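You operate a simulated robot arm through the tools that you are given. There is no shell and no other tool.

You run a simulated two-armed robot. Do the job below in one go: nothing can be reset, and whatever is moved stays where it is left.

Task
Put the yellow truck away in the second chest drawer.
Fine: switch the truck off, then its controller; it stands on its wheels; shut the drawer again. Where these are worked on the way, their far stop is far enough and under half their travel is too little: second chest drawer.

The check looks at the end state, three seconds after you hand in, the way a careful person would. Anything else that was tipped, shoved, dropped, spilled or broken makes it a failure.

Robot
Two 7-joint arms with fingered hands on one trunk that stands fixed in place. Base frame: the origin is at the foot of the trunk, x ahead of it, y to its left, z up; the work surface is at about z = 1.05. Readings come in m, rad, newtons and seconds.
The left shoulder is at [0.036, 0.163, 1.088], the right one opposite. Each reaches about 1.215 m from its shoulder. Payload 4 kg a hand.
The TCP of each hand is the grasp point between the finger pads, 0.036 m short of the fingertips. In the tool frame z runs along the fingers and y along their closing line. The gripper opens to 0.124 m; its body begins 0.042 m behind the TCP. The gripper is a hand of 4 fingers: y runs from the thumb to the fingers, the wrist lies at [-0.015, -0.099, -0.189] in the tool frame, and closing takes about 1.5 s.
Orientation is told as [roll, pitch, yaw] about the base's x, y, z axes, in that order, counted from this pose: with the fingers straight down and the wrist toward the robot, the tool's x, y and z point along [0, 1, 0], [1, 0, 0] and [0, 0, -1] of the base frame.

Tools
- The arms move only by the tool jog_arm. It takes "left_commands", "right_commands" or both (then of equal length, played together; a hand with none holds still); each is a list of rows, each a list of 7 numbers: the shift along the tool's x, y, z in mm, then the turn, a rotation vector about the tool's x, y, z in degrees, then the gripper command, from -1 (shut) to 1 (fully open), values between in proportion. In form: [[tx, ty, tz, ax, ay, az, grip], ...]. A call has 1 to 20 rows; each row shifts and turns the commanded pose from where the row before left it, along the tool's axes as they then stand. Rows are played at 5 a second. More than 0.05 m and 0.15 rad between two rows, or a gripper value outside its range, and nothing of the call is played. Where a pose cannot be reached the arm comes as near as it can. A force on the tool above 40 N (or 10 N above the force at the start of the call, whichever is more), or a blocked arm, ends the call early, and 0.2 s more pass. Each finger travels about 0.045 m/s and halts on what it meets, pressing with about 32 N; the grip force reading is that of the motor and also rises with nothing between the fingers. The clock runs only during rows and for 0.2 s after the last one: add rows that do not move to give the fingers time. The reply holds the time, the measured pose of the TCP, the force on the tool along the base axes, the opening and the grip force, in the units named above and with some noise, with the torque about the TCP (base axes, N m) and any sound that the robot's microphone picked up.
- Cameras (640 x 400 px; columns grow to the right, rows downward): "scene" is now at [0.1303, 0.0222, 1.353]; the picture's right is [0.24, -0.97, -0.03], its down [-0.30, -0.05, -0.95] and it looks along [0.92, 0.24, -0.30] (base axes); focal length 214 px, centre (320, 200). "left" rides on the left gripper at [-0.075, -0.086, -0.123] in its tool frame; the picture's right is [-0.70, -0.34, 0.63], its down [0.64, -0.68, 0.35] and it looks along [0.32, 0.65, 0.69] (tool axes); focal length 275 px, centre (320, 200). "right" rides on the right gripper at [0.075, -0.086, -0.123] in its tool frame; the picture's right is [-0.70, 0.34, -0.63], its down [-0.64, -0.68, 0.35] and it looks along [-0.32, 0.65, 0.69] (tool axes); focal length 275 px, centre (320, 200). There is no depth. A picture from a camera that has moved, and an enlarged one, comes with that camera's place and axes in the base frame and with its lens. The place of the scene camera against the robot may be out by one fixed shift of up to 0.018 m in any direction.
- capture(camera): a new picture of that camera. The clock stands still meanwhile.
- raise_lower(by): moves the trunk up (or, below 0, down) by that many m; the arms and the scene camera ride with it, the base frame stays. It gives what a move gives, with no picture.
- grasp_type(shape, hand): the hand has 4 fingers and takes this shape, open, in about a second: jaw (thumb against the fingers, like two jaws); tri (thumb and two fingers); tip (a fingertip pinch); poke (one finger out to press); point (the index stretched); flat (the hand flat); cup (the hand cupped); fist (a fist). The gripper value then closes the fingers along that shape, each until it touches; the sizes above hold for jaw. It gives what a move gives, with no picture.
- aim_head(pan, tilt): turns the head with the scene camera to pan (to the left, within 1.501 rad either way) and tilt (down, from -0.506 to 1.204), counted from straight ahead of the robot (the tilt from the chest, where the trunk bows). It gives what a move gives.
- zoom(camera, box): a new picture of the part [left, top, right, bottom] of that camera's present view, enlarged. The clock stands still meanwhile.
- hand_in(): hands the job in; it is judged then, once.

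Places have to be worked out from the pictures, the camera data and where the tool is seen. Open the grippers and draw the arms clear of the work before you hand the job in, unless the task says otherwise.

The tools are called after "Request:" as name(argument=value, ...) on one line, values as JSON. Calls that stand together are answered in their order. jog_arm: Moves the arms, as the interface text tells. Its arguments: {"type":"object","properties":{"left_commands":{"type":"array"},"right_commands":{"type":"array"}},"required":[]} The other tools are called the same way: raise_lower (by) moves the trunk up or down; grasp_type (shape, hand) gives the hand a shape; aim_head (pan, tilt) turns the head that bears the scene camera; capture (camera) takes a picture; zoom (camera, box) takes an enlarged picture of a part of a camera's view; hand_in () hands the job in.

At the start:

```text
time_s: 0.0
left_position: [0.3783, 0.5062, 1.5393]
left_ee_rot: [-0.001, -0.001, 0.0]
left_contact_force: [0.3, 0.3, -1.1]
left_wrist_torque: [-0.02, 0.02, 0.03]
left_opening: 0.1236
left_finger_force: 0.0
left_shape: jaw
right_position: [0.6302, 0.0631, 1.5232]
right_ee_rot: [0.0, 0.0, 0.0]
right_contact_force: [-0.2, 0.1, 0.0]
right_wrist_torque: [0.0, 0.0, 0.01]
right_opening: 0.1234
right_finger_force: 0.0
right_shape: jaw
trunk travel left (down, up): [-0.25, 0.228]
head pan, tilt (commanded): [0.248, 0.188]
```

scene: 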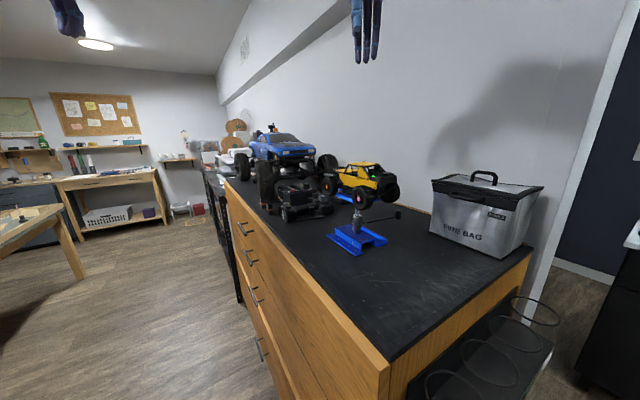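
right: 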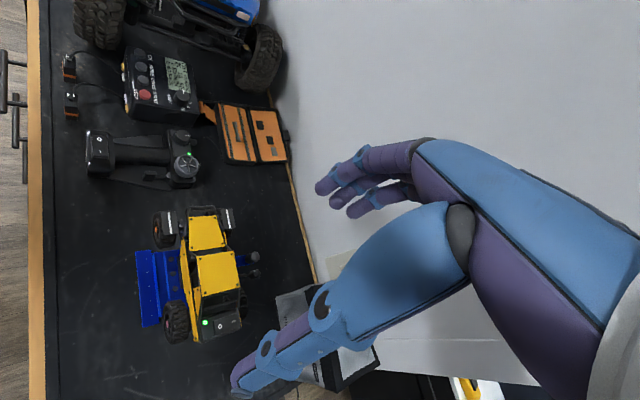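
left: 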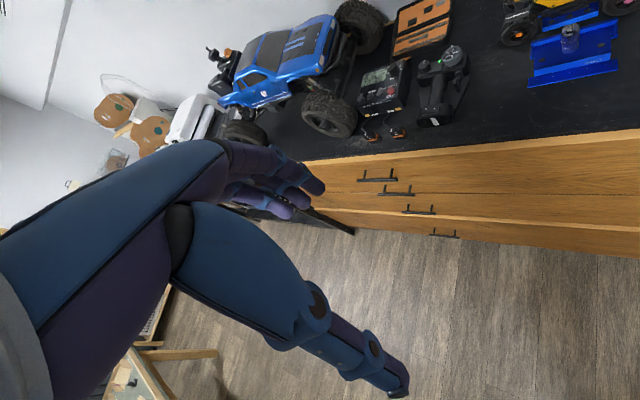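

I start by looking closer at the truck, the controller and the drawers from the three cameras.

Request:
zoom(camera="right", box=[30, 80, 350, 380])

Request:
zoom(camera="scene", box=[220, 120, 440, 260])

Request:
zoom(camera="left", box=[300, 0, 640, 250])

Request:
zoom(camera="scene", box=[200, 160, 420, 400])

```text
1.33 times, centred on (190, 230) of right
camera zoom: at [0.5445, 0.1371, 1.6455], right [0.34, -0.7, 0.63], down [-0.68, -0.64, -0.35], along [0.65, -0.32, -0.69], focal length 367 px, centre (493, 160)
```

zoom: 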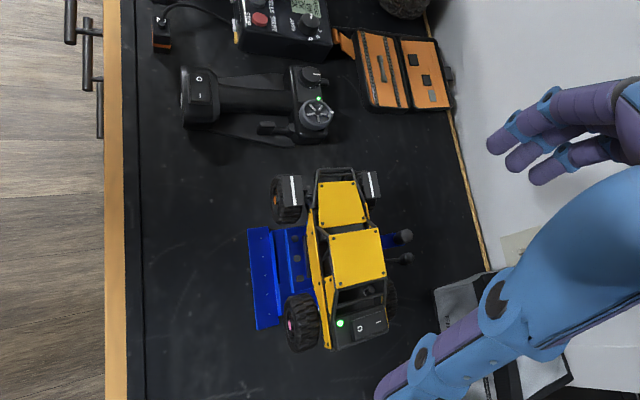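

```text
2.86 times, centred on (330, 190) of scene
camera zoom: at [0.1303, 0.0222, 1.353], right [0.24, -0.97, -0.03], down [-0.3, -0.05, -0.95], along [0.92, 0.24, -0.3], focal length 613 px, centre (291, 229)
```

zoom: 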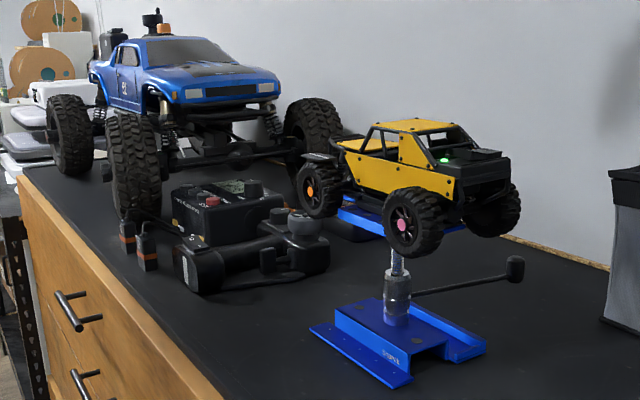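

```text
1.60 times, centred on (470, 125) of left
camera zoom: at [0.2926, 0.4319, 1.6623], right [-0.34, -0.7, -0.63], down [-0.68, 0.64, -0.35], along [0.65, 0.32, -0.69], focal length 440 px, centre (80, 320)
```

zoom: 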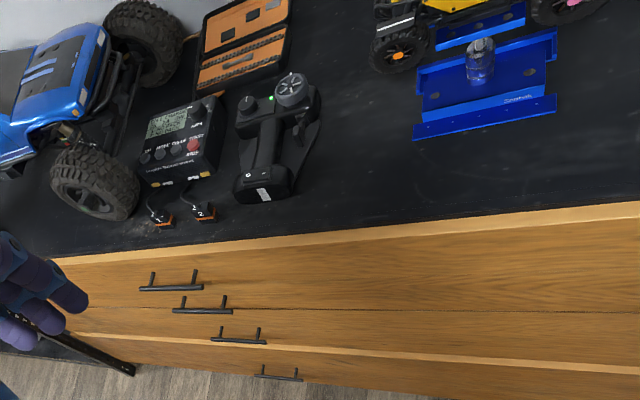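

```text
1.67 times, centred on (310, 280) of scene
camera zoom: at [0.1303, 0.0222, 1.353], right [0.24, -0.97, -0.03], down [-0.3, -0.05, -0.95], along [0.92, 0.24, -0.3], focal length 358 px, centre (337, 67)
```

zoom: 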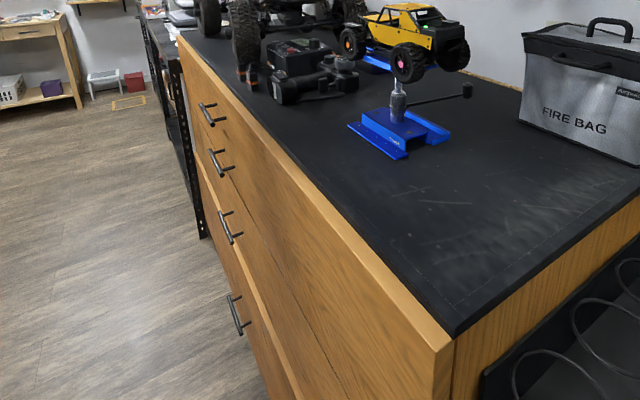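

The chest stands at about 45° to me (front edge along [0.7, 0.7]); the truck sits on a post stand near [0.68, 0.05, 1.2]. I zoom further on truck, switches and handles.

Request:
zoom(camera="scene", box=[310, 145, 420, 260])

Request:
zoom(camera="right", box=[120, 195, 280, 350])

Request:
zoom(camera="right", box=[60, 100, 220, 200])

Request:
aim_head(pan=0.7, tilt=0.5)

Request:
capture(camera="scene")

```text
3.48 times, centred on (365, 202) of scene
camera zoom: at [0.1303, 0.0222, 1.353], right [0.24, -0.97, -0.03], down [-0.3, -0.05, -0.95], along [0.92, 0.24, -0.3], focal length 746 px, centre (164, 191)
```

zoom: 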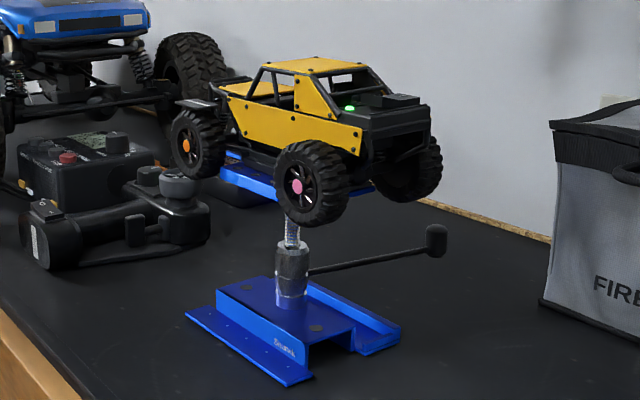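

```text
2.58 times, centred on (200, 272) of right
camera zoom: at [0.5445, 0.1371, 1.6455], right [0.34, -0.7, 0.63], down [-0.68, -0.64, -0.35], along [0.65, -0.32, -0.69], focal length 710 px, centre (630, 13)
```

zoom: 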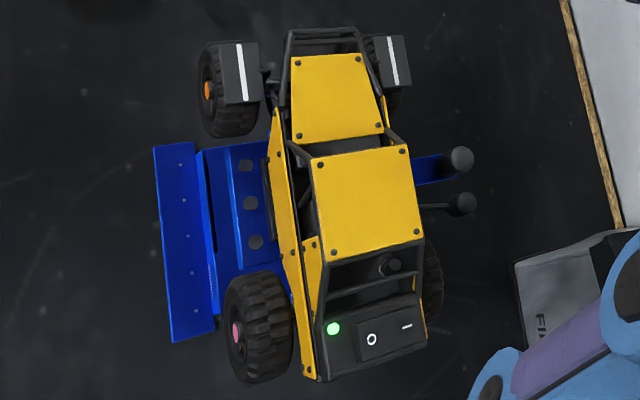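

```text
4.00 times, centred on (140, 150) of right
camera zoom: at [0.5445, 0.1371, 1.6455], right [0.34, -0.7, 0.63], down [-0.68, -0.64, -0.35], along [0.65, -0.32, -0.69], focal length 1101 px, centre (1040, 400)
```

zoom: 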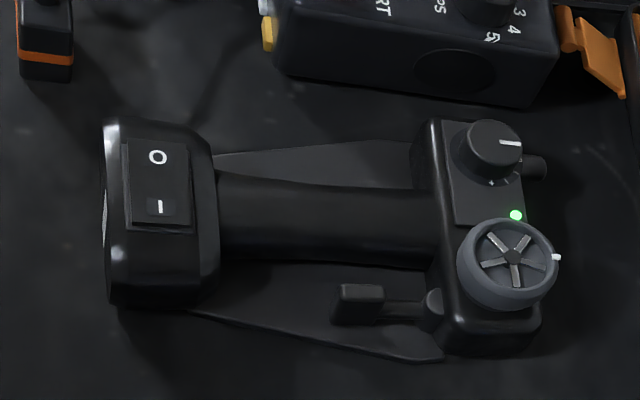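

```text
time_s: 0.9
left_position: [0.3783, 0.5061, 1.5392]
left_ee_rot: [-0.001, -0.001, -0.001]
left_contact_force: [0.5, 0.4, 1.4]
left_wrist_torque: [0.03, -0.01, -0.02]
left_opening: 0.1236
left_finger_force: 0.1
left_shape: jaw
right_position: [0.6291, 0.0618, 1.5229]
right_ee_rot: [0.001, -0.001, 0.0]
right_contact_force: [-1.1, -0.6, 0.2]
right_wrist_torque: [-0.04, 0.01, -0.05]
right_opening: 0.1238
right_finger_force: 0.0
right_shape: jaw
trunk travel left (down, up): [-0.25, 0.228]
head pan, tilt (commanded): [0.7, 0.499]
```

```text
taken
camera scene: at [0.1063, 0.0579, 1.327], right [0.64, -0.77, -0.08], down [-0.47, -0.31, -0.83], along [0.61, 0.57, -0.56], focal length 214 px, centre (320, 200)
```

scene: 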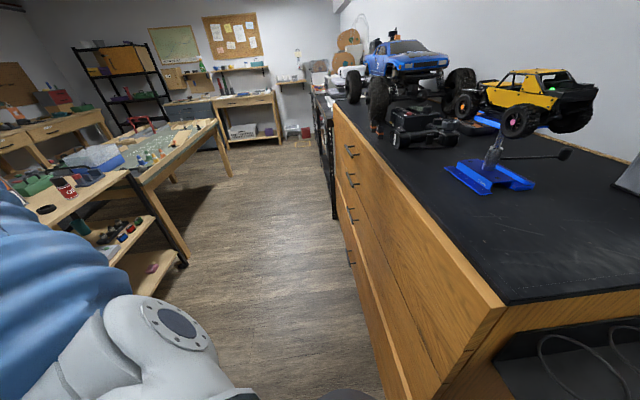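

Zoom in on the drawer fronts and handles from this view.

Request:
zoom(camera="scene", box=[310, 100, 450, 290])

Request:
zoom(camera="left", box=[300, 120, 500, 250])

Request:
zoom(camera="scene", box=[440, 50, 640, 200])

```text
2.11 times, centred on (380, 195) of scene
camera zoom: at [0.1063, 0.0579, 1.327], right [0.64, -0.77, -0.08], down [-0.47, -0.31, -0.83], along [0.61, 0.57, -0.56], focal length 452 px, centre (194, 210)
```

zoom: 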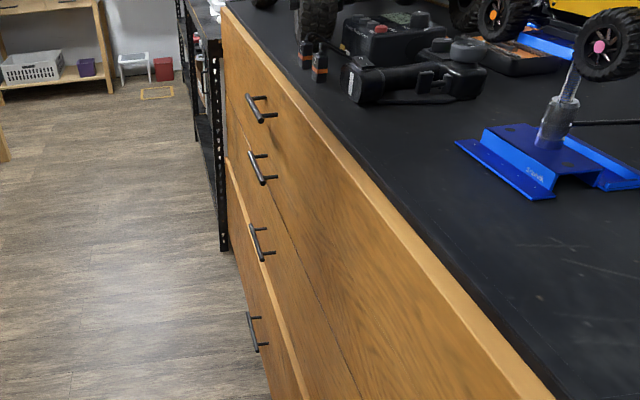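

```text
3.08 times, centred on (400, 185) of left
camera zoom: at [0.2926, 0.4319, 1.6623], right [-0.34, -0.7, -0.63], down [-0.68, 0.64, -0.35], along [0.65, 0.32, -0.69], focal length 847 px, centre (74, 246)
```

zoom: 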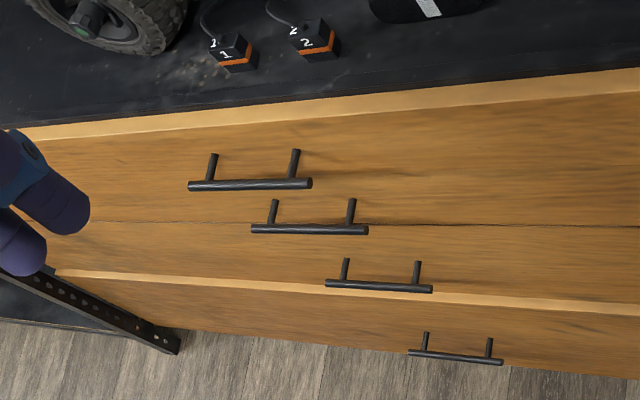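

```text
2.67 times, centred on (540, 125) of scene
camera zoom: at [0.1063, 0.0579, 1.327], right [0.64, -0.77, -0.08], down [-0.47, -0.31, -0.83], along [0.61, 0.57, -0.56], focal length 572 px, centre (-267, 400)
```

zoom: 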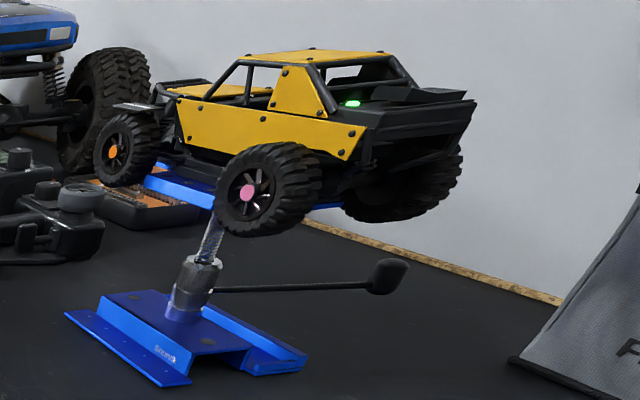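

The second drawer's handle is at about [0.86, 0.54, 0.82]; the truck's rocker has "O" near [0.62, 0.007, 1.256], and the controller's rocker "O" is near [0.80, 0.32, 1.10]. I shape the right hand for poking and check where its fingertip is.

Request:
grasp_type(shape="poke", hand="right")

Request:
capture(camera="right")

Request:
aim_head(pan=0.1, tilt=0.2)

Request:
capture(camera="scene")

```text
time_s: 1.8
left_position: [0.3781, 0.5066, 1.5395]
left_ee_rot: [0.001, 0.0, 0.001]
left_contact_force: [0.5, 0.2, -0.5]
left_wrist_torque: [0.02, -0.02, -0.02]
left_opening: 0.1237
left_finger_force: 0.1
left_shape: jaw
right_position: [0.6295, 0.0622, 1.5216]
right_ee_rot: [0.001, 0.0, 0.0]
right_contact_force: [0.3, -1.1, -0.1]
right_wrist_torque: [0.0, -0.01, 0.02]
right_opening: 0.0002
right_finger_force: 0.0
right_shape: poke
trunk travel left (down, up): [-0.25, 0.228]
head pan, tilt (commanded): [0.7, 0.499]
```

```text
taken
camera right: at [0.5445, 0.1372, 1.6455], right [0.34, -0.7, 0.63], down [-0.68, -0.64, -0.35], along [0.65, -0.32, -0.69], focal length 275 px, centre (320, 200)
```

right: 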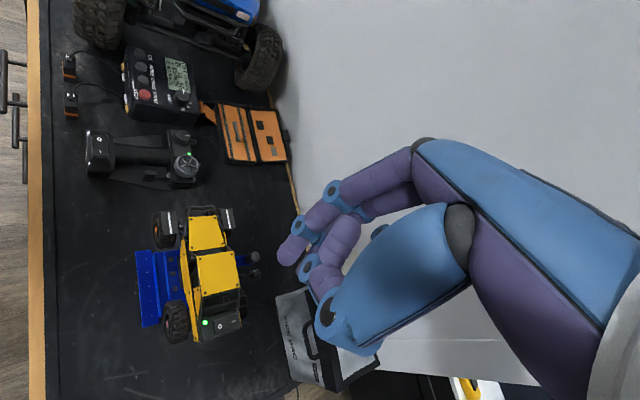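

```text
time_s: 2.8
left_position: [0.3772, 0.5071, 1.5409]
left_ee_rot: [0.0, 0.0, 0.0]
left_contact_force: [-0.1, -0.6, -0.2]
left_wrist_torque: [0.02, -0.03, -0.01]
left_opening: 0.1237
left_finger_force: 0.1
left_shape: jaw
right_position: [0.6287, 0.0616, 1.5221]
right_ee_rot: [0.0, 0.0, 0.001]
right_contact_force: [0.5, -0.3, 0.3]
right_wrist_torque: [0.02, 0.04, 0.0]
right_opening: 0.0
right_finger_force: 0.0
right_shape: poke
trunk travel left (down, up): [-0.25, 0.228]
head pan, tilt (commanded): [0.099, 0.201]
```

```text
taken
camera scene: at [0.1326, 0.0087, 1.3515], right [0.1, -0.99, -0.01], down [-0.32, -0.02, -0.95], along [0.94, 0.1, -0.32], focal length 214 px, centre (320, 200)
```

scene: 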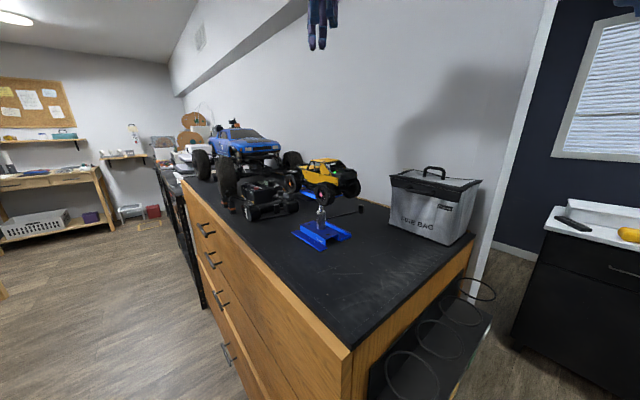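

Zoom the fingers in the scene view to triangulate the poking fingertip.

Request:
zoom(camera="scene", box=[280, 0, 370, 60])

Request:
zoom(camera="right", box=[250, 150, 450, 350])

```text
6.67 times, centred on (325, 30) of scene
camera zoom: at [0.1326, 0.0087, 1.3515], right [0.1, -0.99, -0.01], down [-0.32, -0.02, -0.95], along [0.94, 0.1, -0.32], focal length 1430 px, centre (287, 1333)
```

zoom: 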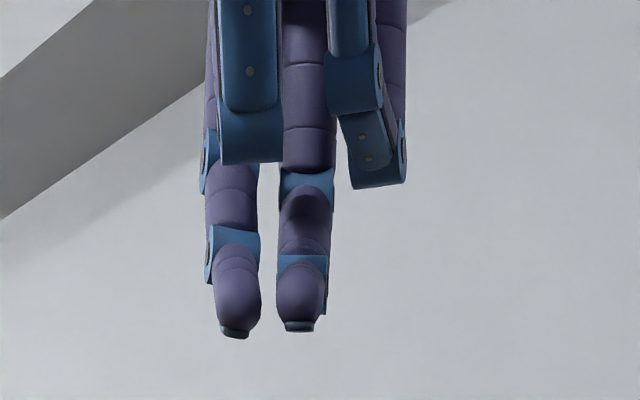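

```text
2.00 times, centred on (350, 250) of right
camera zoom: at [0.5445, 0.1372, 1.6455], right [0.34, -0.7, 0.63], down [-0.68, -0.64, -0.35], along [0.65, -0.32, -0.69], focal length 551 px, centre (260, 100)
```

zoom: 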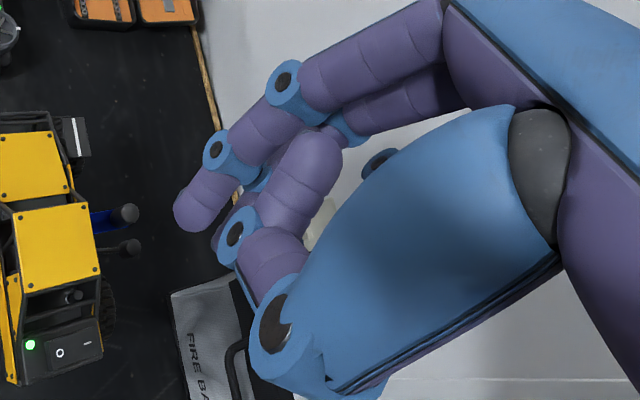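

The poke shape leaves two fingertips close together, the index tip about 26 mm beyond the TCP. I compare with the "point" shape.

Request:
grasp_type(shape="point", hand="right")

Request:
zoom(camera="scene", box=[280, 0, 370, 60])

Request:
zoom(camera="right", box=[250, 150, 450, 350])

```text
time_s: 3.7
left_position: [0.3787, 0.5062, 1.5388]
left_ee_rot: [0.0, 0.0, 0.0]
left_contact_force: [0.0, 0.0, 0.6]
left_wrist_torque: [-0.01, -0.02, 0.03]
left_opening: 0.1236
left_finger_force: 0.0
left_shape: jaw
right_position: [0.6296, 0.0619, 1.5224]
right_ee_rot: [0.0, 0.0, -0.003]
right_contact_force: [-0.2, -1.2, 0.3]
right_wrist_torque: [-0.02, 0.02, -0.01]
right_opening: 0.1161
right_finger_force: 0.0
right_shape: point
trunk travel left (down, up): [-0.25, 0.228]
head pan, tilt (commanded): [0.099, 0.201]
```

```text
6.67 times, centred on (325, 30) of scene
camera zoom: at [0.1326, 0.0086, 1.3515], right [0.1, -0.99, -0.01], down [-0.32, -0.02, -0.95], along [0.94, 0.1, -0.32], focal length 1430 px, centre (287, 1333)
```

zoom: 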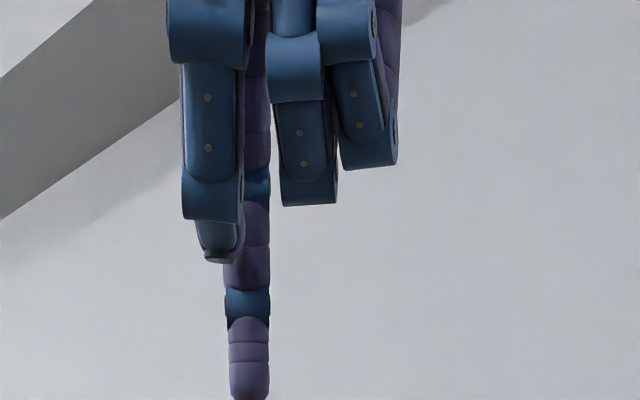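

```text
2.00 times, centred on (350, 250) of right
camera zoom: at [0.5445, 0.1372, 1.6455], right [0.34, -0.7, 0.63], down [-0.68, -0.64, -0.35], along [0.65, -0.32, -0.69], focal length 551 px, centre (260, 100)
```

zoom: 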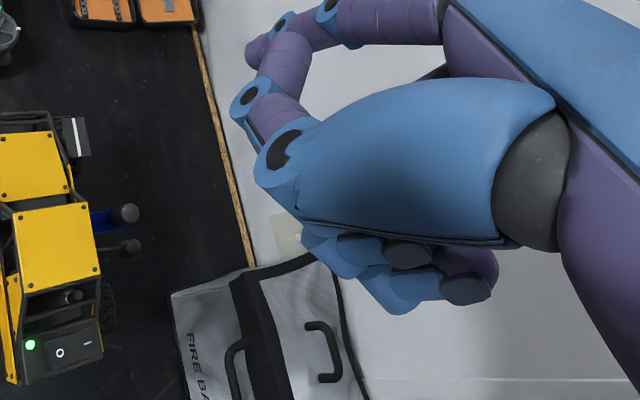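

"Point" gives one clearly leading index finger. I look at its tip in the full view.

Request:
zoom(camera="scene", box=[290, 20, 350, 80])

Request:
capture(camera="right")

```text
6.67 times, centred on (320, 50) of scene
camera zoom: at [0.1326, 0.0086, 1.3515], right [0.1, -0.99, -0.01], down [-0.32, -0.02, -0.95], along [0.94, 0.1, -0.32], focal length 1430 px, centre (320, 1200)
```

zoom: 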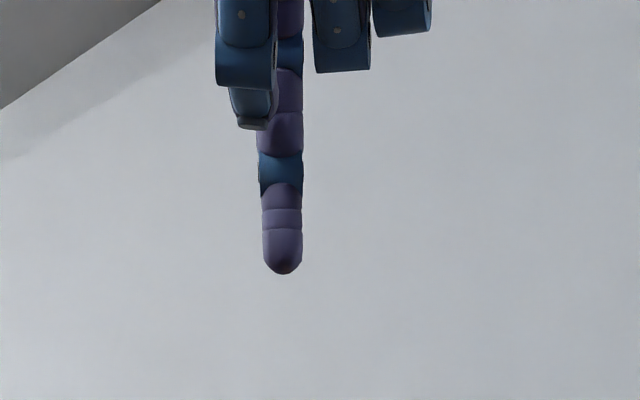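

```text
taken
camera right: at [0.5445, 0.1372, 1.6455], right [0.34, -0.7, 0.63], down [-0.68, -0.64, -0.35], along [0.65, -0.32, -0.69], focal length 275 px, centre (320, 200)
```

right: 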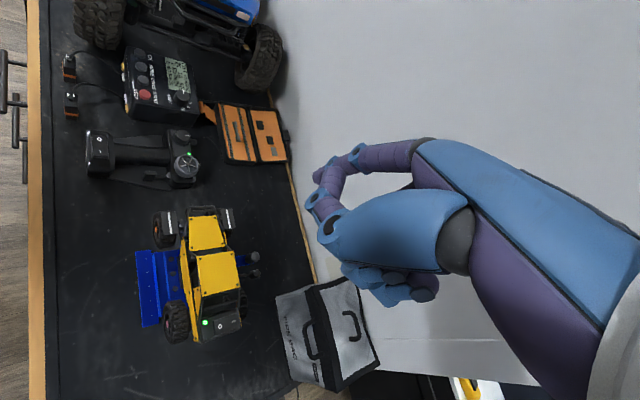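

The index tip in this shape sits at about tool (+15, +70, +25) mm. I bring it above the truck's rocker "O", stopping about 5 cm higher.

Request:
jog_arm(right_commands=[[-17, -20, 0, 0, 0, 0, 1], [-17, -20, 0, 0, 0, 0, 1], [-17, -20, 0, 0, 0, 0, 1], [-17, -20, 0, 0, 0, 0, 1], [0, 0, 38, 0, 0, 0, 1], [0, 0, 38, 0, 0, 0, 1], [0, 0, 38, 0, 0, 0, 1], [0, 0, 38, 0, 0, 0, 1], [0, 0, 38, 0, 0, 0, 1], [0, 0, 0, 0, 0, 0, 1], [0, 0, 0, 0, 0, 0, 1]])

Request:
capture(camera="right")

Request:
capture(camera="scene")

Request:
zoom(camera="scene", box=[270, 100, 380, 230])

```text
time_s: 6.1
left_position: [0.3789, 0.5051, 1.5408]
left_ee_rot: [-0.001, 0.001, 0.001]
left_contact_force: [0.3, 0.6, -1.5]
left_wrist_torque: [-0.02, 0.01, -0.02]
left_opening: 0.1236
left_finger_force: 0.0
left_shape: jaw
right_position: [0.549, -0.0104, 1.3302]
right_ee_rot: [0.001, -0.001, -0.001]
right_contact_force: [1.0, -0.3, -0.5]
right_wrist_torque: [-0.02, 0.01, 0.01]
right_opening: 0.1163
right_finger_force: 0.1
right_shape: point
trunk travel left (down, up): [-0.25, 0.228]
head pan, tilt (commanded): [0.099, 0.201]
```

```text
taken
camera right: at [0.4641, 0.0654, 1.4539], right [0.34, -0.7, 0.63], down [-0.68, -0.64, -0.35], along [0.65, -0.32, -0.69], focal length 275 px, centre (320, 200)
```

right: 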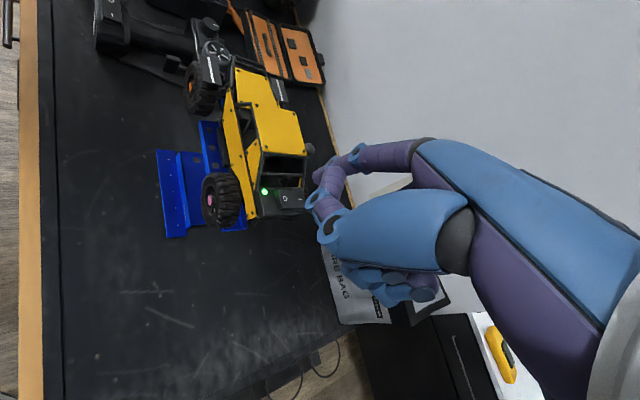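

```text
taken
camera scene: at [0.1329, 0.0083, 1.3515], right [0.1, -0.99, -0.01], down [-0.32, -0.02, -0.95], along [0.94, 0.1, -0.32], focal length 214 px, centre (320, 200)
```

scene: 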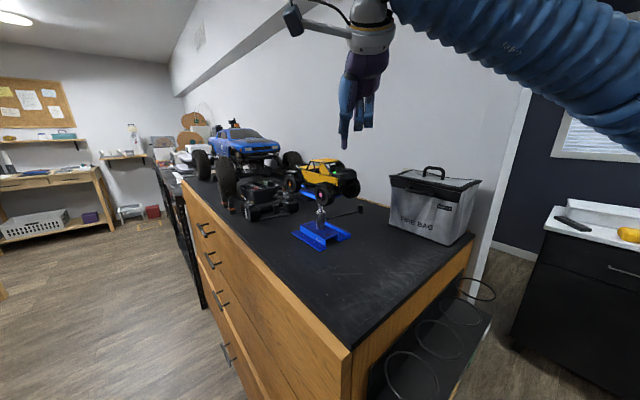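

```text
3.08 times, centred on (325, 165) of scene
camera zoom: at [0.1329, 0.0083, 1.3515], right [0.1, -0.99, -0.01], down [-0.32, -0.02, -0.95], along [0.94, 0.1, -0.32], focal length 660 px, centre (305, 308)
```

zoom: 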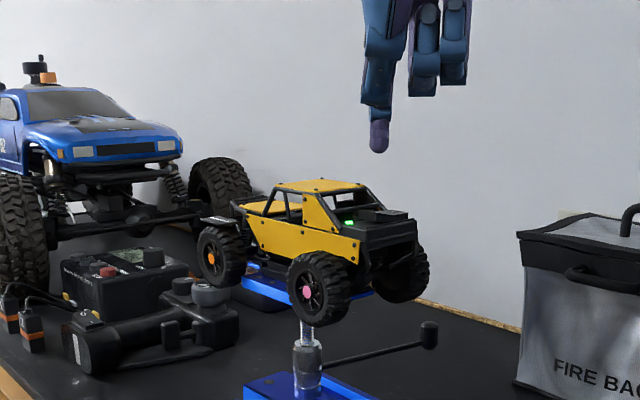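

The tip is now at about [0.619, 0.006, 1.305], 5 cm above the rocker. Zoom to see the exact lateral alignment.

Request:
zoom(camera="right", box=[230, 130, 390, 240])

Request:
zoom(camera="scene", box=[315, 140, 365, 190])

```text
3.64 times, centred on (310, 185) of right
camera zoom: at [0.4641, 0.0654, 1.4539], right [0.34, -0.7, 0.63], down [-0.68, -0.64, -0.35], along [0.65, -0.32, -0.69], focal length 1001 px, centre (356, 254)
```

zoom: 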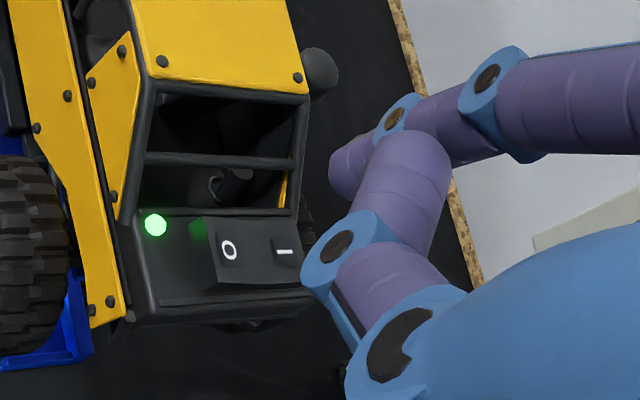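

```text
8.00 times, centred on (340, 165) of scene
camera zoom: at [0.1329, 0.0083, 1.3515], right [0.1, -0.99, -0.01], down [-0.32, -0.02, -0.95], along [0.94, 0.1, -0.32], focal length 1716 px, centre (160, 480)
```

zoom: 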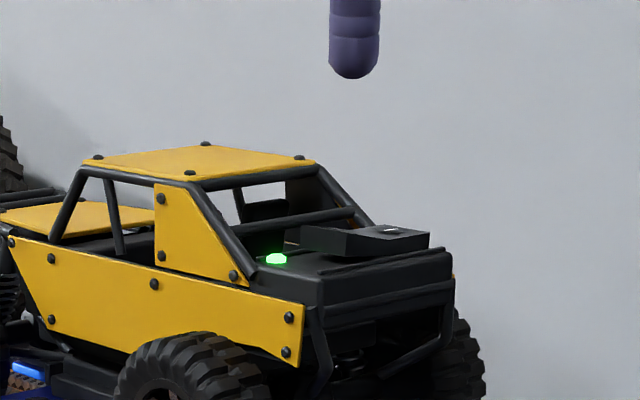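

The tip is aligned with "O" to within a few mm. I descend to just above the rocker.

Request:
jog_arm(right_commands=[[1, 2, 10, 0, 0, 0, 1], [0, 0, 10, 0, 0, 0, 1], [0, 0, 10, 0, 0, 0, 1], [0, 0, 5, 0, 0, 0, 1], [0, 0, 0, 0, 0, 0, 1]])

Request:
zoom(camera="right", box=[230, 100, 390, 200])

Request:
zoom(camera="scene", box=[315, 140, 365, 190])

```text
time_s: 7.3
left_position: [0.3773, 0.507, 1.5401]
left_ee_rot: [0.0, -0.001, 0.001]
left_contact_force: [0.0, -0.6, -0.8]
left_wrist_torque: [0.02, 0.0, 0.0]
left_opening: 0.1237
left_finger_force: 0.0
left_shape: jaw
right_position: [0.5516, -0.006, 1.2983]
right_ee_rot: [0.0, -0.001, 0.0]
right_contact_force: [0.3, -0.2, 0.4]
right_wrist_torque: [-0.01, -0.03, 0.0]
right_opening: 0.1163
right_finger_force: 0.1
right_shape: point
trunk travel left (down, up): [-0.25, 0.228]
head pan, tilt (commanded): [0.099, 0.201]
```

```text
4.00 times, centred on (310, 150) of right
camera zoom: at [0.4662, 0.0693, 1.4212], right [0.34, -0.7, 0.63], down [-0.68, -0.64, -0.35], along [0.65, -0.32, -0.69], focal length 1101 px, centre (360, 400)
```

zoom: 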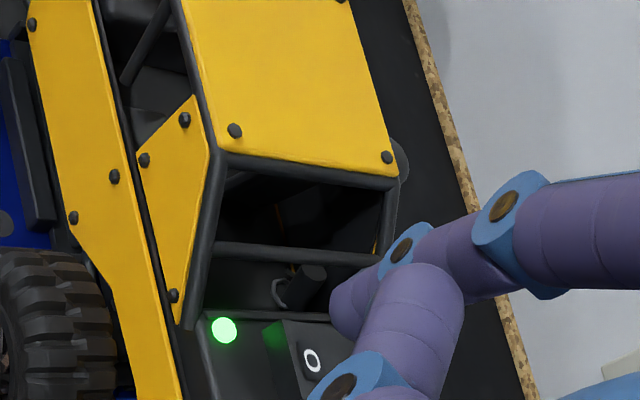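

```text
8.00 times, centred on (340, 165) of scene
camera zoom: at [0.1325, 0.0086, 1.3515], right [0.1, -0.99, -0.01], down [-0.32, -0.02, -0.95], along [0.94, 0.1, -0.32], focal length 1716 px, centre (160, 480)
```

zoom: 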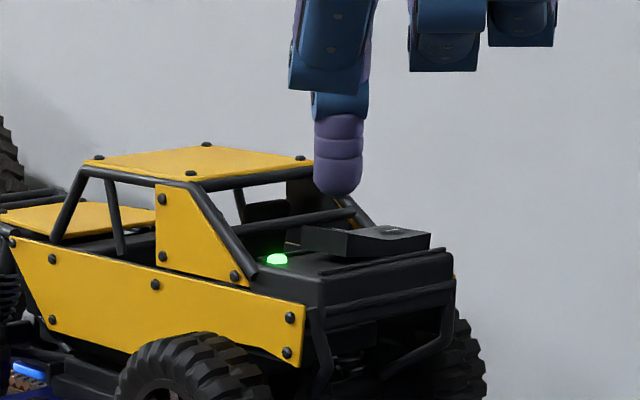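

The tip is about 9 mm above the O end of the rocker. I press down in small steps.

Request:
jog_arm(right_commands=[[0, 0, 5, 0, 0, 0, 1], [0, 0, 3, 0, 0, 0, 1], [0, 0, 2, 0, 0, 0, 1], [0, 0, 2, 0, 0, 0, 1], [0, 0, 0, 0, 0, 0, 1]])

Request:
zoom(camera="scene", box=[315, 140, 365, 190])

```text
time_s: 8.5
left_position: [0.378, 0.5063, 1.5399]
left_ee_rot: [0.0, 0.0, -0.001]
left_contact_force: [0.9, 1.3, -0.3]
left_wrist_torque: [0.0, 0.0, -0.03]
left_opening: 0.1236
left_finger_force: 0.0
left_shape: jaw
right_position: [0.5495, -0.0061, 1.287]
right_ee_rot: [0.001, -0.002, 0.0]
right_contact_force: [-1.8, -0.9, 6.3]
right_wrist_torque: [0.04, -0.45, 0.05]
right_opening: 0.0001
right_finger_force: 0.0
right_shape: point
trunk travel left (down, up): [-0.25, 0.228]
head pan, tilt (commanded): [0.099, 0.201]
```

```text
8.00 times, centred on (340, 165) of scene
camera zoom: at [0.132, 0.0085, 1.3517], right [0.1, -0.99, -0.01], down [-0.32, -0.02, -0.95], along [0.94, 0.1, -0.32], focal length 1716 px, centre (160, 480)
```

zoom: 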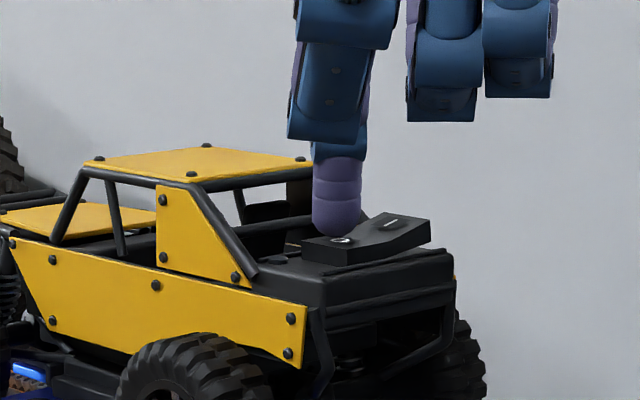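

The LED is out and the rocker has tipped to O; the truck stayed put. I lift the right finger straight off, draw the hand back, and shape the left hand to point for the controller.

Request:
jog_arm(right_commands=[[0, 0, -10, 0, 0, 0, 1], [0, 0, -30, 0, 0, 0, 1], [0, 0, -40, 0, 0, 0, 1], [0, 0, -40, 0, 0, 0, 1], [0, 0, -40, 0, 0, 0, 1], [-30, -30, -20, 0, 0, 0, 1], [-30, -30, -20, 0, 0, 0, 1], [0, 0, 0, 0, 0, 0, 1]])

Request:
grasp_type(shape="point", hand="left")

Request:
aim_head(pan=0.45, tilt=0.3)

Request:
capture(camera="scene")

Request:
capture(camera="left")

```text
time_s: 10.3
left_position: [0.3802, 0.5079, 1.5381]
left_ee_rot: [-0.002, 0.002, -0.001]
left_contact_force: [0.8, -0.6, -0.1]
left_wrist_torque: [0.0, 0.0, -0.02]
left_opening: 0.1234
left_finger_force: 0.0
left_shape: jaw
right_position: [0.4899, -0.0668, 1.485]
right_ee_rot: [0.0, 0.002, 0.001]
right_contact_force: [0.0, -0.2, -0.2]
right_wrist_torque: [0.01, 0.04, 0.0]
right_opening: 0.0
right_finger_force: 0.1
right_shape: point
trunk travel left (down, up): [-0.25, 0.228]
head pan, tilt (commanded): [0.099, 0.201]
```

```text
time_s: 11.2
left_position: [0.3784, 0.5069, 1.5396]
left_ee_rot: [-0.002, -0.001, 0.0]
left_contact_force: [0.1, -0.8, -0.3]
left_wrist_torque: [0.01, 0.03, 0.0]
left_opening: 0.1164
left_finger_force: 0.0
left_shape: point
right_position: [0.4889, -0.0657, 1.4863]
right_ee_rot: [0.001, 0.0, 0.001]
right_contact_force: [0.3, 0.9, -0.2]
right_wrist_torque: [-0.02, 0.03, 0.02]
right_opening: 0.0001
right_finger_force: 0.1
right_shape: point
trunk travel left (down, up): [-0.25, 0.228]
head pan, tilt (commanded): [0.099, 0.201]
```

```text
time_s: 12.0
left_position: [0.3782, 0.5061, 1.5398]
left_ee_rot: [0.0, 0.001, -0.001]
left_contact_force: [-0.3, -0.2, -0.5]
left_wrist_torque: [0.01, 0.03, 0.0]
left_opening: 0.1162
left_finger_force: 0.0
left_shape: point
right_position: [0.4898, -0.0664, 1.4862]
right_ee_rot: [0.0, 0.0, 0.0]
right_contact_force: [-0.2, 0.4, 0.0]
right_wrist_torque: [0.0, 0.03, 0.0]
right_opening: 0.0
right_finger_force: 0.1
right_shape: point
trunk travel left (down, up): [-0.25, 0.228]
head pan, tilt (commanded): [0.45, 0.3]
```

```text
taken
camera scene: at [0.1228, 0.0398, 1.3434], right [0.43, -0.9, -0.05], down [-0.38, -0.13, -0.91], along [0.82, 0.42, -0.4], focal length 214 px, centre (320, 200)
```

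scene: 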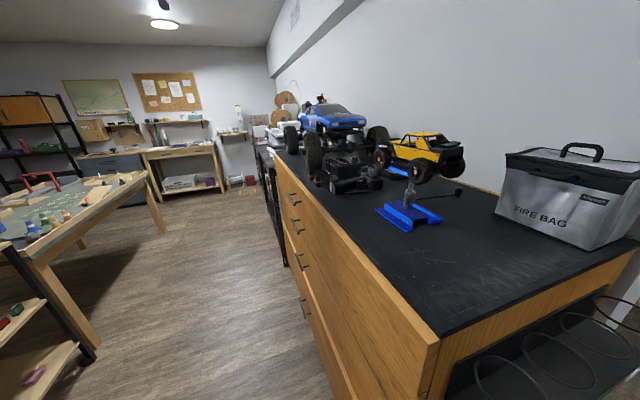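

```text
taken
camera left: at [0.2925, 0.4317, 1.6624], right [-0.34, -0.7, -0.63], down [-0.68, 0.64, -0.35], along [0.65, 0.32, -0.69], focal length 275 px, centre (320, 200)
```

left: 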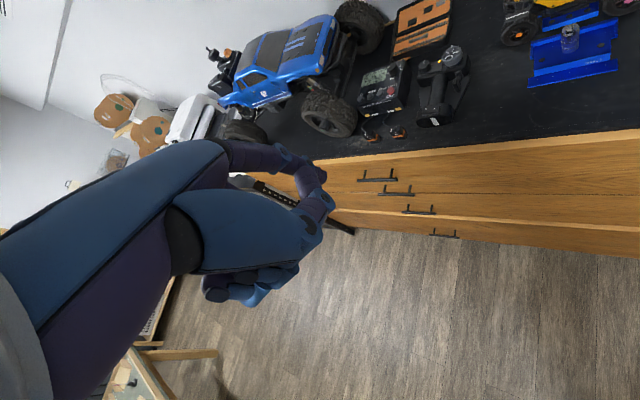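

Zoom on the controller from both cameras to place its rocker.

Request:
zoom(camera="left", box=[400, 30, 490, 140])

Request:
zoom(camera="scene", box=[300, 130, 400, 210])

Request:
zoom(camera="right", box=[0, 0, 320, 260])

```text
3.64 times, centred on (445, 85) of left
camera zoom: at [0.2925, 0.4317, 1.6624], right [-0.34, -0.7, -0.63], down [-0.68, 0.64, -0.35], along [0.65, 0.32, -0.69], focal length 1001 px, centre (-134, 618)
```

zoom: 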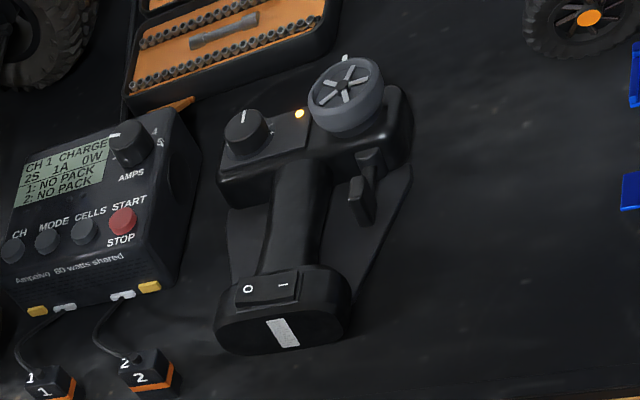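

```text
5.00 times, centred on (350, 170) of scene
camera zoom: at [0.1228, 0.0398, 1.3434], right [0.43, -0.9, -0.05], down [-0.38, -0.13, -0.91], along [0.82, 0.42, -0.4], focal length 1072 px, centre (170, 350)
```

zoom: 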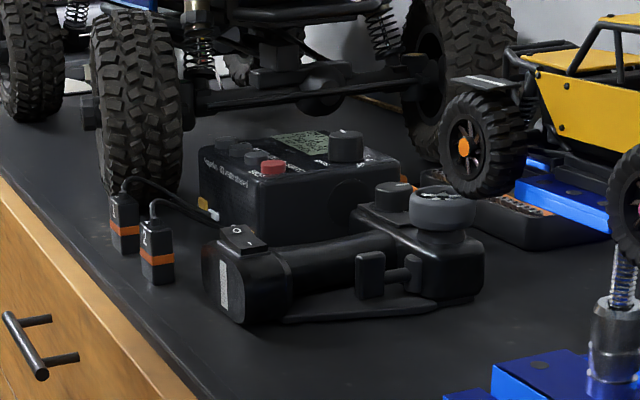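

```text
1.54 times, centred on (160, 130) of right
camera zoom: at [0.4046, 0.0088, 1.6096], right [0.34, -0.7, 0.63], down [-0.68, -0.64, -0.35], along [0.65, -0.32, -0.69], focal length 424 px, centre (566, 308)
```

zoom: 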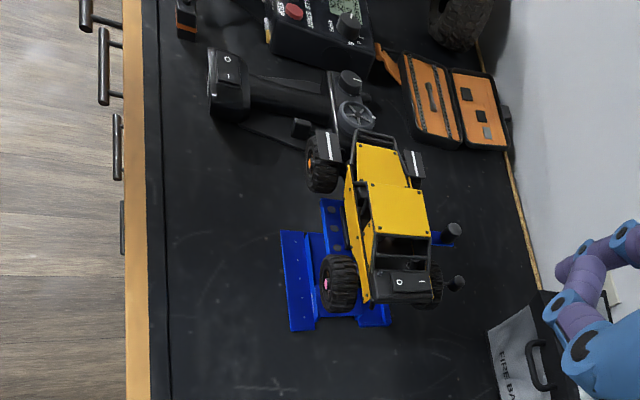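

The controller's LED turned orange (link lost, still on). Its rocker "O" lies near [0.790, 0.324, 1.118]; I bring the left index above it, stopping about 5 cm higher.

Request:
jog_arm(left_commands=[[-18.6, 38.1, 0, 0, 0, 0, 1], [-18.6, 38.1, 0, 0, 0, 0, 1], [-18.6, 38.1, 0, 0, 0, 0, 1], [-18.6, 38.1, 0, 0, 0, 0, 1], [-18.6, 38.1, 0, 0, 0, 0, 1], [-18.6, 38.1, 0, 0, 0, 0, 1], [-18.6, 38.1, 0, 0, 0, 0, 1], [-18.6, 38.1, 0, 0, 0, 0, 1], [-18.6, 38.1, 0, 0, 0, 0, 1], [0, 0, 42, 0, 0, 0, 1], [0, 0, 42, 0, 0, 0, 1], [0, 0, 42, 0, 0, 0, 1], [0, 0, 42, 0, 0, 0, 1], [0, 0, 42, 0, 0, 0, 1], [0, 0, 42, 0, 0, 0, 1], [0, 0, 42, 0, 0, 0, 1], [0, 0, 30, 0, 0, 0, 1], [0, 0, 16, 0, 0, 0, 1], [0, 0, 0, 0, 0, 0, 1]])

Request:
capture(camera="left")

Request:
zoom(camera="scene", box=[300, 110, 400, 210])

```text
time_s: 16.0
left_position: [0.724, 0.3382, 1.2001]
left_ee_rot: [-0.001, 0.0, 0.0]
left_contact_force: [-0.6, -0.6, -0.1]
left_wrist_torque: [0.03, 0.01, -0.01]
left_opening: 0.116
left_finger_force: 0.0
left_shape: point
right_position: [0.4896, -0.0668, 1.4868]
right_ee_rot: [0.0, -0.001, 0.001]
right_contact_force: [0.1, -0.6, 0.9]
right_wrist_torque: [-0.01, -0.02, -0.01]
right_opening: 0.0
right_finger_force: 0.1
right_shape: point
trunk travel left (down, up): [-0.25, 0.228]
head pan, tilt (commanded): [0.45, 0.3]
```

```text
taken
camera left: at [0.6389, 0.264, 1.3223], right [-0.34, -0.7, -0.63], down [-0.68, 0.64, -0.35], along [0.65, 0.32, -0.69], focal length 275 px, centre (320, 200)
```

left: 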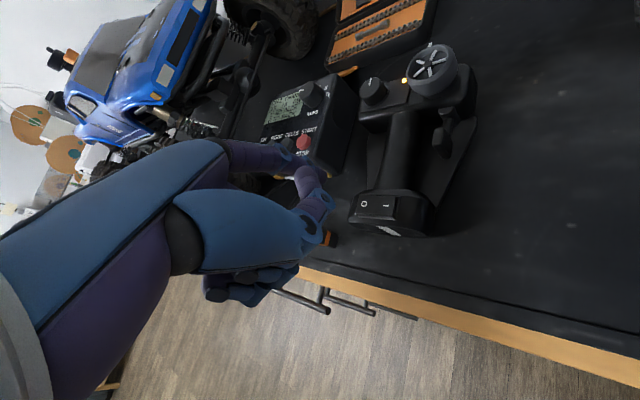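

```text
4.00 times, centred on (350, 160) of scene
camera zoom: at [0.1228, 0.0399, 1.3434], right [0.43, -0.9, -0.05], down [-0.38, -0.13, -0.91], along [0.82, 0.42, -0.4], focal length 858 px, centre (200, 360)
```

zoom: 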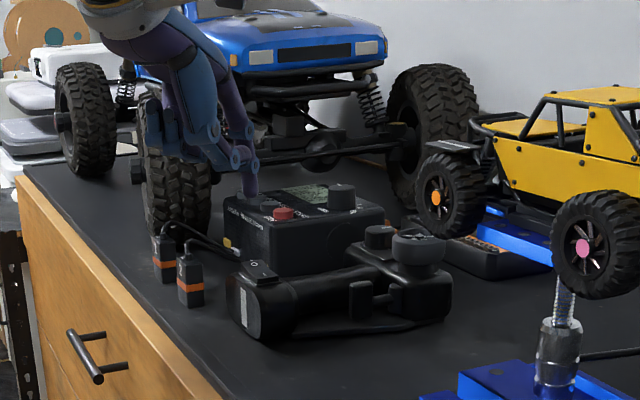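

Zoom for a finer alignment of the left index tip with the rocker.

Request:
zoom(camera="left", box=[260, 110, 440, 250])

Request:
zoom(camera="scene", box=[340, 140, 390, 190])

Request:
zoom(camera="right", box=[60, 0, 200, 100])

```text
2.86 times, centred on (350, 180) of left
camera zoom: at [0.6389, 0.264, 1.3223], right [-0.34, -0.7, -0.63], down [-0.68, 0.64, -0.35], along [0.65, 0.32, -0.69], focal length 786 px, centre (234, 257)
```

zoom: 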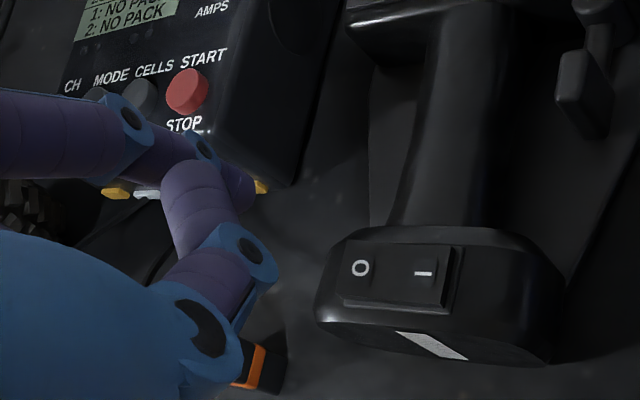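

```text
8.00 times, centred on (365, 165) of scene
camera zoom: at [0.1228, 0.0399, 1.3434], right [0.43, -0.9, -0.05], down [-0.38, -0.13, -0.91], along [0.82, 0.42, -0.4], focal length 1716 px, centre (-40, 480)
```

zoom: 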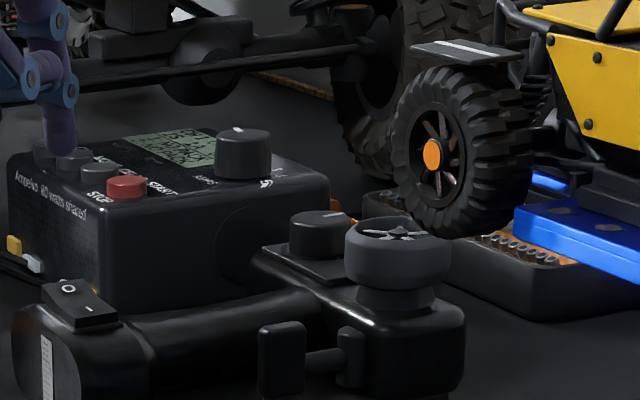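

```text
4.00 times, centred on (130, 50) of right
camera zoom: at [0.4046, 0.0088, 1.6096], right [0.34, -0.7, 0.63], down [-0.68, -0.64, -0.35], along [0.65, -0.32, -0.69], focal length 1101 px, centre (1080, 800)
```

zoom: 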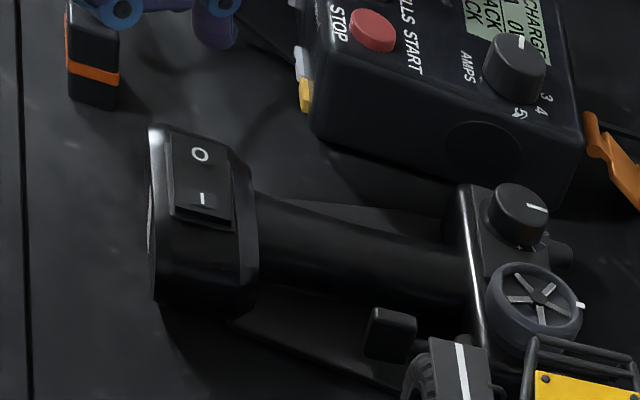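

The tip is about 6 cm straight above "O" (both near [0.788, 0.321]). I descend most of the way, then check.

Request:
jog_arm(left_commands=[[0, 0, 15, 0, 0, 0, 1], [0, 0, 15, 0, 0, 0, 1], [0, 0, 10, 0, 0, 0, 1], [0, 0, 5, 0, 0, 0, 1], [0, 0, 0, 0, 0, 0, 1]])

Request:
zoom(camera="left", box=[260, 110, 440, 250])

Request:
zoom(camera="scene", box=[330, 145, 380, 195])

Request:
zoom(camera="right", box=[60, 0, 200, 100])

```text
time_s: 17.2
left_position: [0.7215, 0.3401, 1.1554]
left_ee_rot: [0.001, 0.0, 0.001]
left_contact_force: [0.4, -0.1, 0.3]
left_wrist_torque: [0.01, 0.01, 0.0]
left_opening: 0.1162
left_finger_force: 0.0
left_shape: point
right_position: [0.4906, -0.0666, 1.4872]
right_ee_rot: [0.001, 0.001, 0.0]
right_contact_force: [-0.7, -0.1, -0.4]
right_wrist_torque: [0.01, -0.04, -0.01]
right_opening: 0.0
right_finger_force: 0.1
right_shape: point
trunk travel left (down, up): [-0.25, 0.228]
head pan, tilt (commanded): [0.45, 0.3]
```

```text
2.86 times, centred on (350, 180) of left
camera zoom: at [0.6362, 0.2645, 1.2778], right [-0.34, -0.7, -0.63], down [-0.68, 0.64, -0.35], along [0.65, 0.32, -0.69], focal length 786 px, centre (234, 257)
```

zoom: 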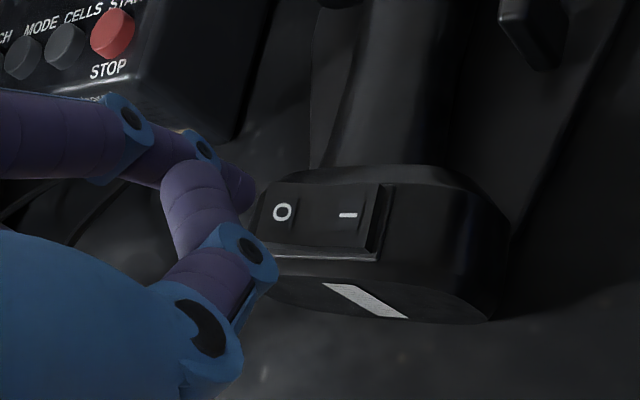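

```text
8.00 times, centred on (355, 170) of scene
camera zoom: at [0.1229, 0.0397, 1.3434], right [0.43, -0.9, -0.05], down [-0.38, -0.13, -0.91], along [0.82, 0.42, -0.4], focal length 1716 px, centre (40, 440)
```

zoom: 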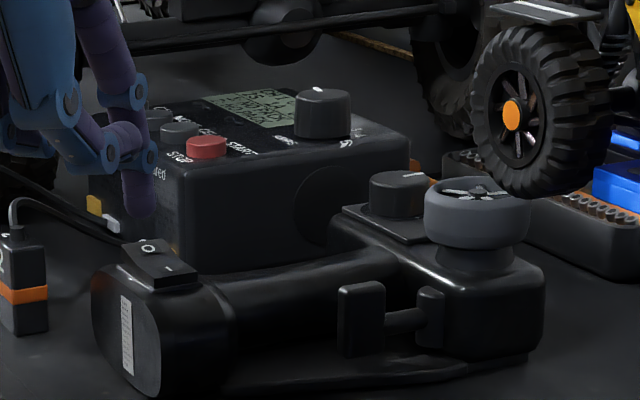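

```text
4.00 times, centred on (130, 50) of right
camera zoom: at [0.4047, 0.0086, 1.6096], right [0.34, -0.7, 0.63], down [-0.68, -0.64, -0.35], along [0.65, -0.32, -0.69], focal length 1101 px, centre (1080, 800)
```

zoom: 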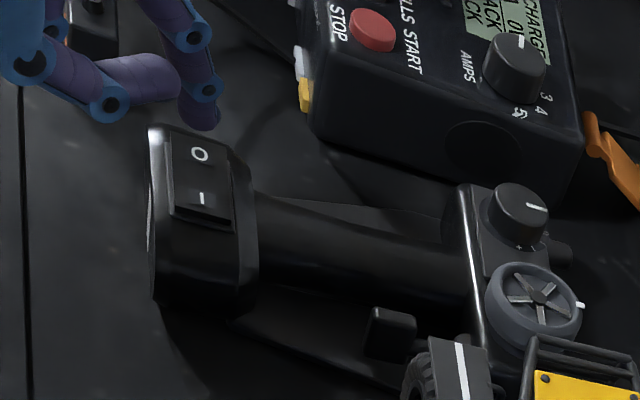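

The tip is within a few mm of "O" and about 12 mm above it. I nudge toward it slightly and press in small steps.

Request:
jog_arm(left_commands=[[-2, -2, 5, 0, 0, 0, 1], [0, 0, 4, 0, 0, 0, 1], [0, 0, 3, 0, 0, 0, 1], [0, 0, 2, 0, 0, 0, 1], [0, 0, 2, 0, 0, 0, 1], [0, 0, 0, 0, 0, 0, 1]])

Request:
zoom(camera="scene", box=[330, 145, 380, 195])

Request:
zoom(camera="right", box=[60, 0, 200, 100])

```text
time_s: 18.6
left_position: [0.7189, 0.3364, 1.1397]
left_ee_rot: [0.001, -0.001, 0.0]
left_contact_force: [1.1, -0.3, 1.3]
left_wrist_torque: [-0.02, -0.1, 0.05]
left_opening: 0.0
left_finger_force: 0.0
left_shape: point
right_position: [0.4899, -0.0661, 1.4855]
right_ee_rot: [0.0, 0.0, 0.001]
right_contact_force: [-0.6, 0.3, 0.7]
right_wrist_torque: [-0.04, 0.0, -0.01]
right_opening: 0.0001
right_finger_force: 0.1
right_shape: point
trunk travel left (down, up): [-0.25, 0.228]
head pan, tilt (commanded): [0.45, 0.3]
```

```text
8.00 times, centred on (355, 170) of scene
camera zoom: at [0.1228, 0.0399, 1.3434], right [0.43, -0.9, -0.05], down [-0.38, -0.13, -0.91], along [0.82, 0.42, -0.4], focal length 1716 px, centre (40, 440)
```

zoom: 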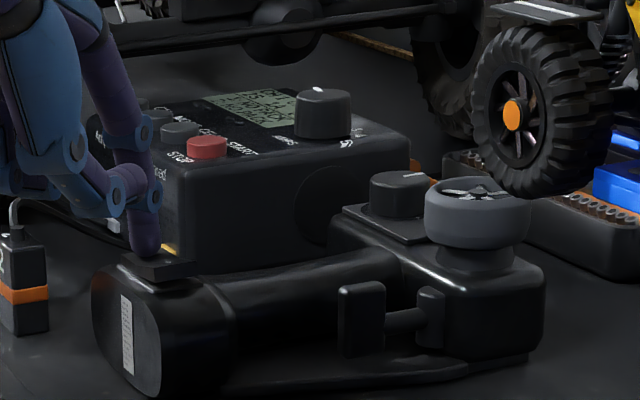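

```text
4.00 times, centred on (130, 50) of right
camera zoom: at [0.4046, 0.0087, 1.6096], right [0.34, -0.7, 0.63], down [-0.68, -0.64, -0.35], along [0.65, -0.32, -0.69], focal length 1101 px, centre (1080, 800)
```

zoom: 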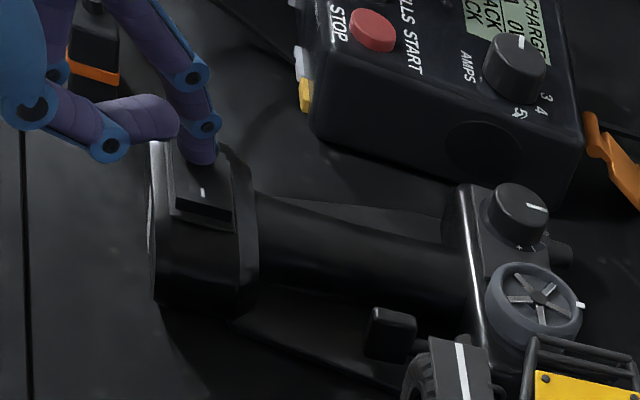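

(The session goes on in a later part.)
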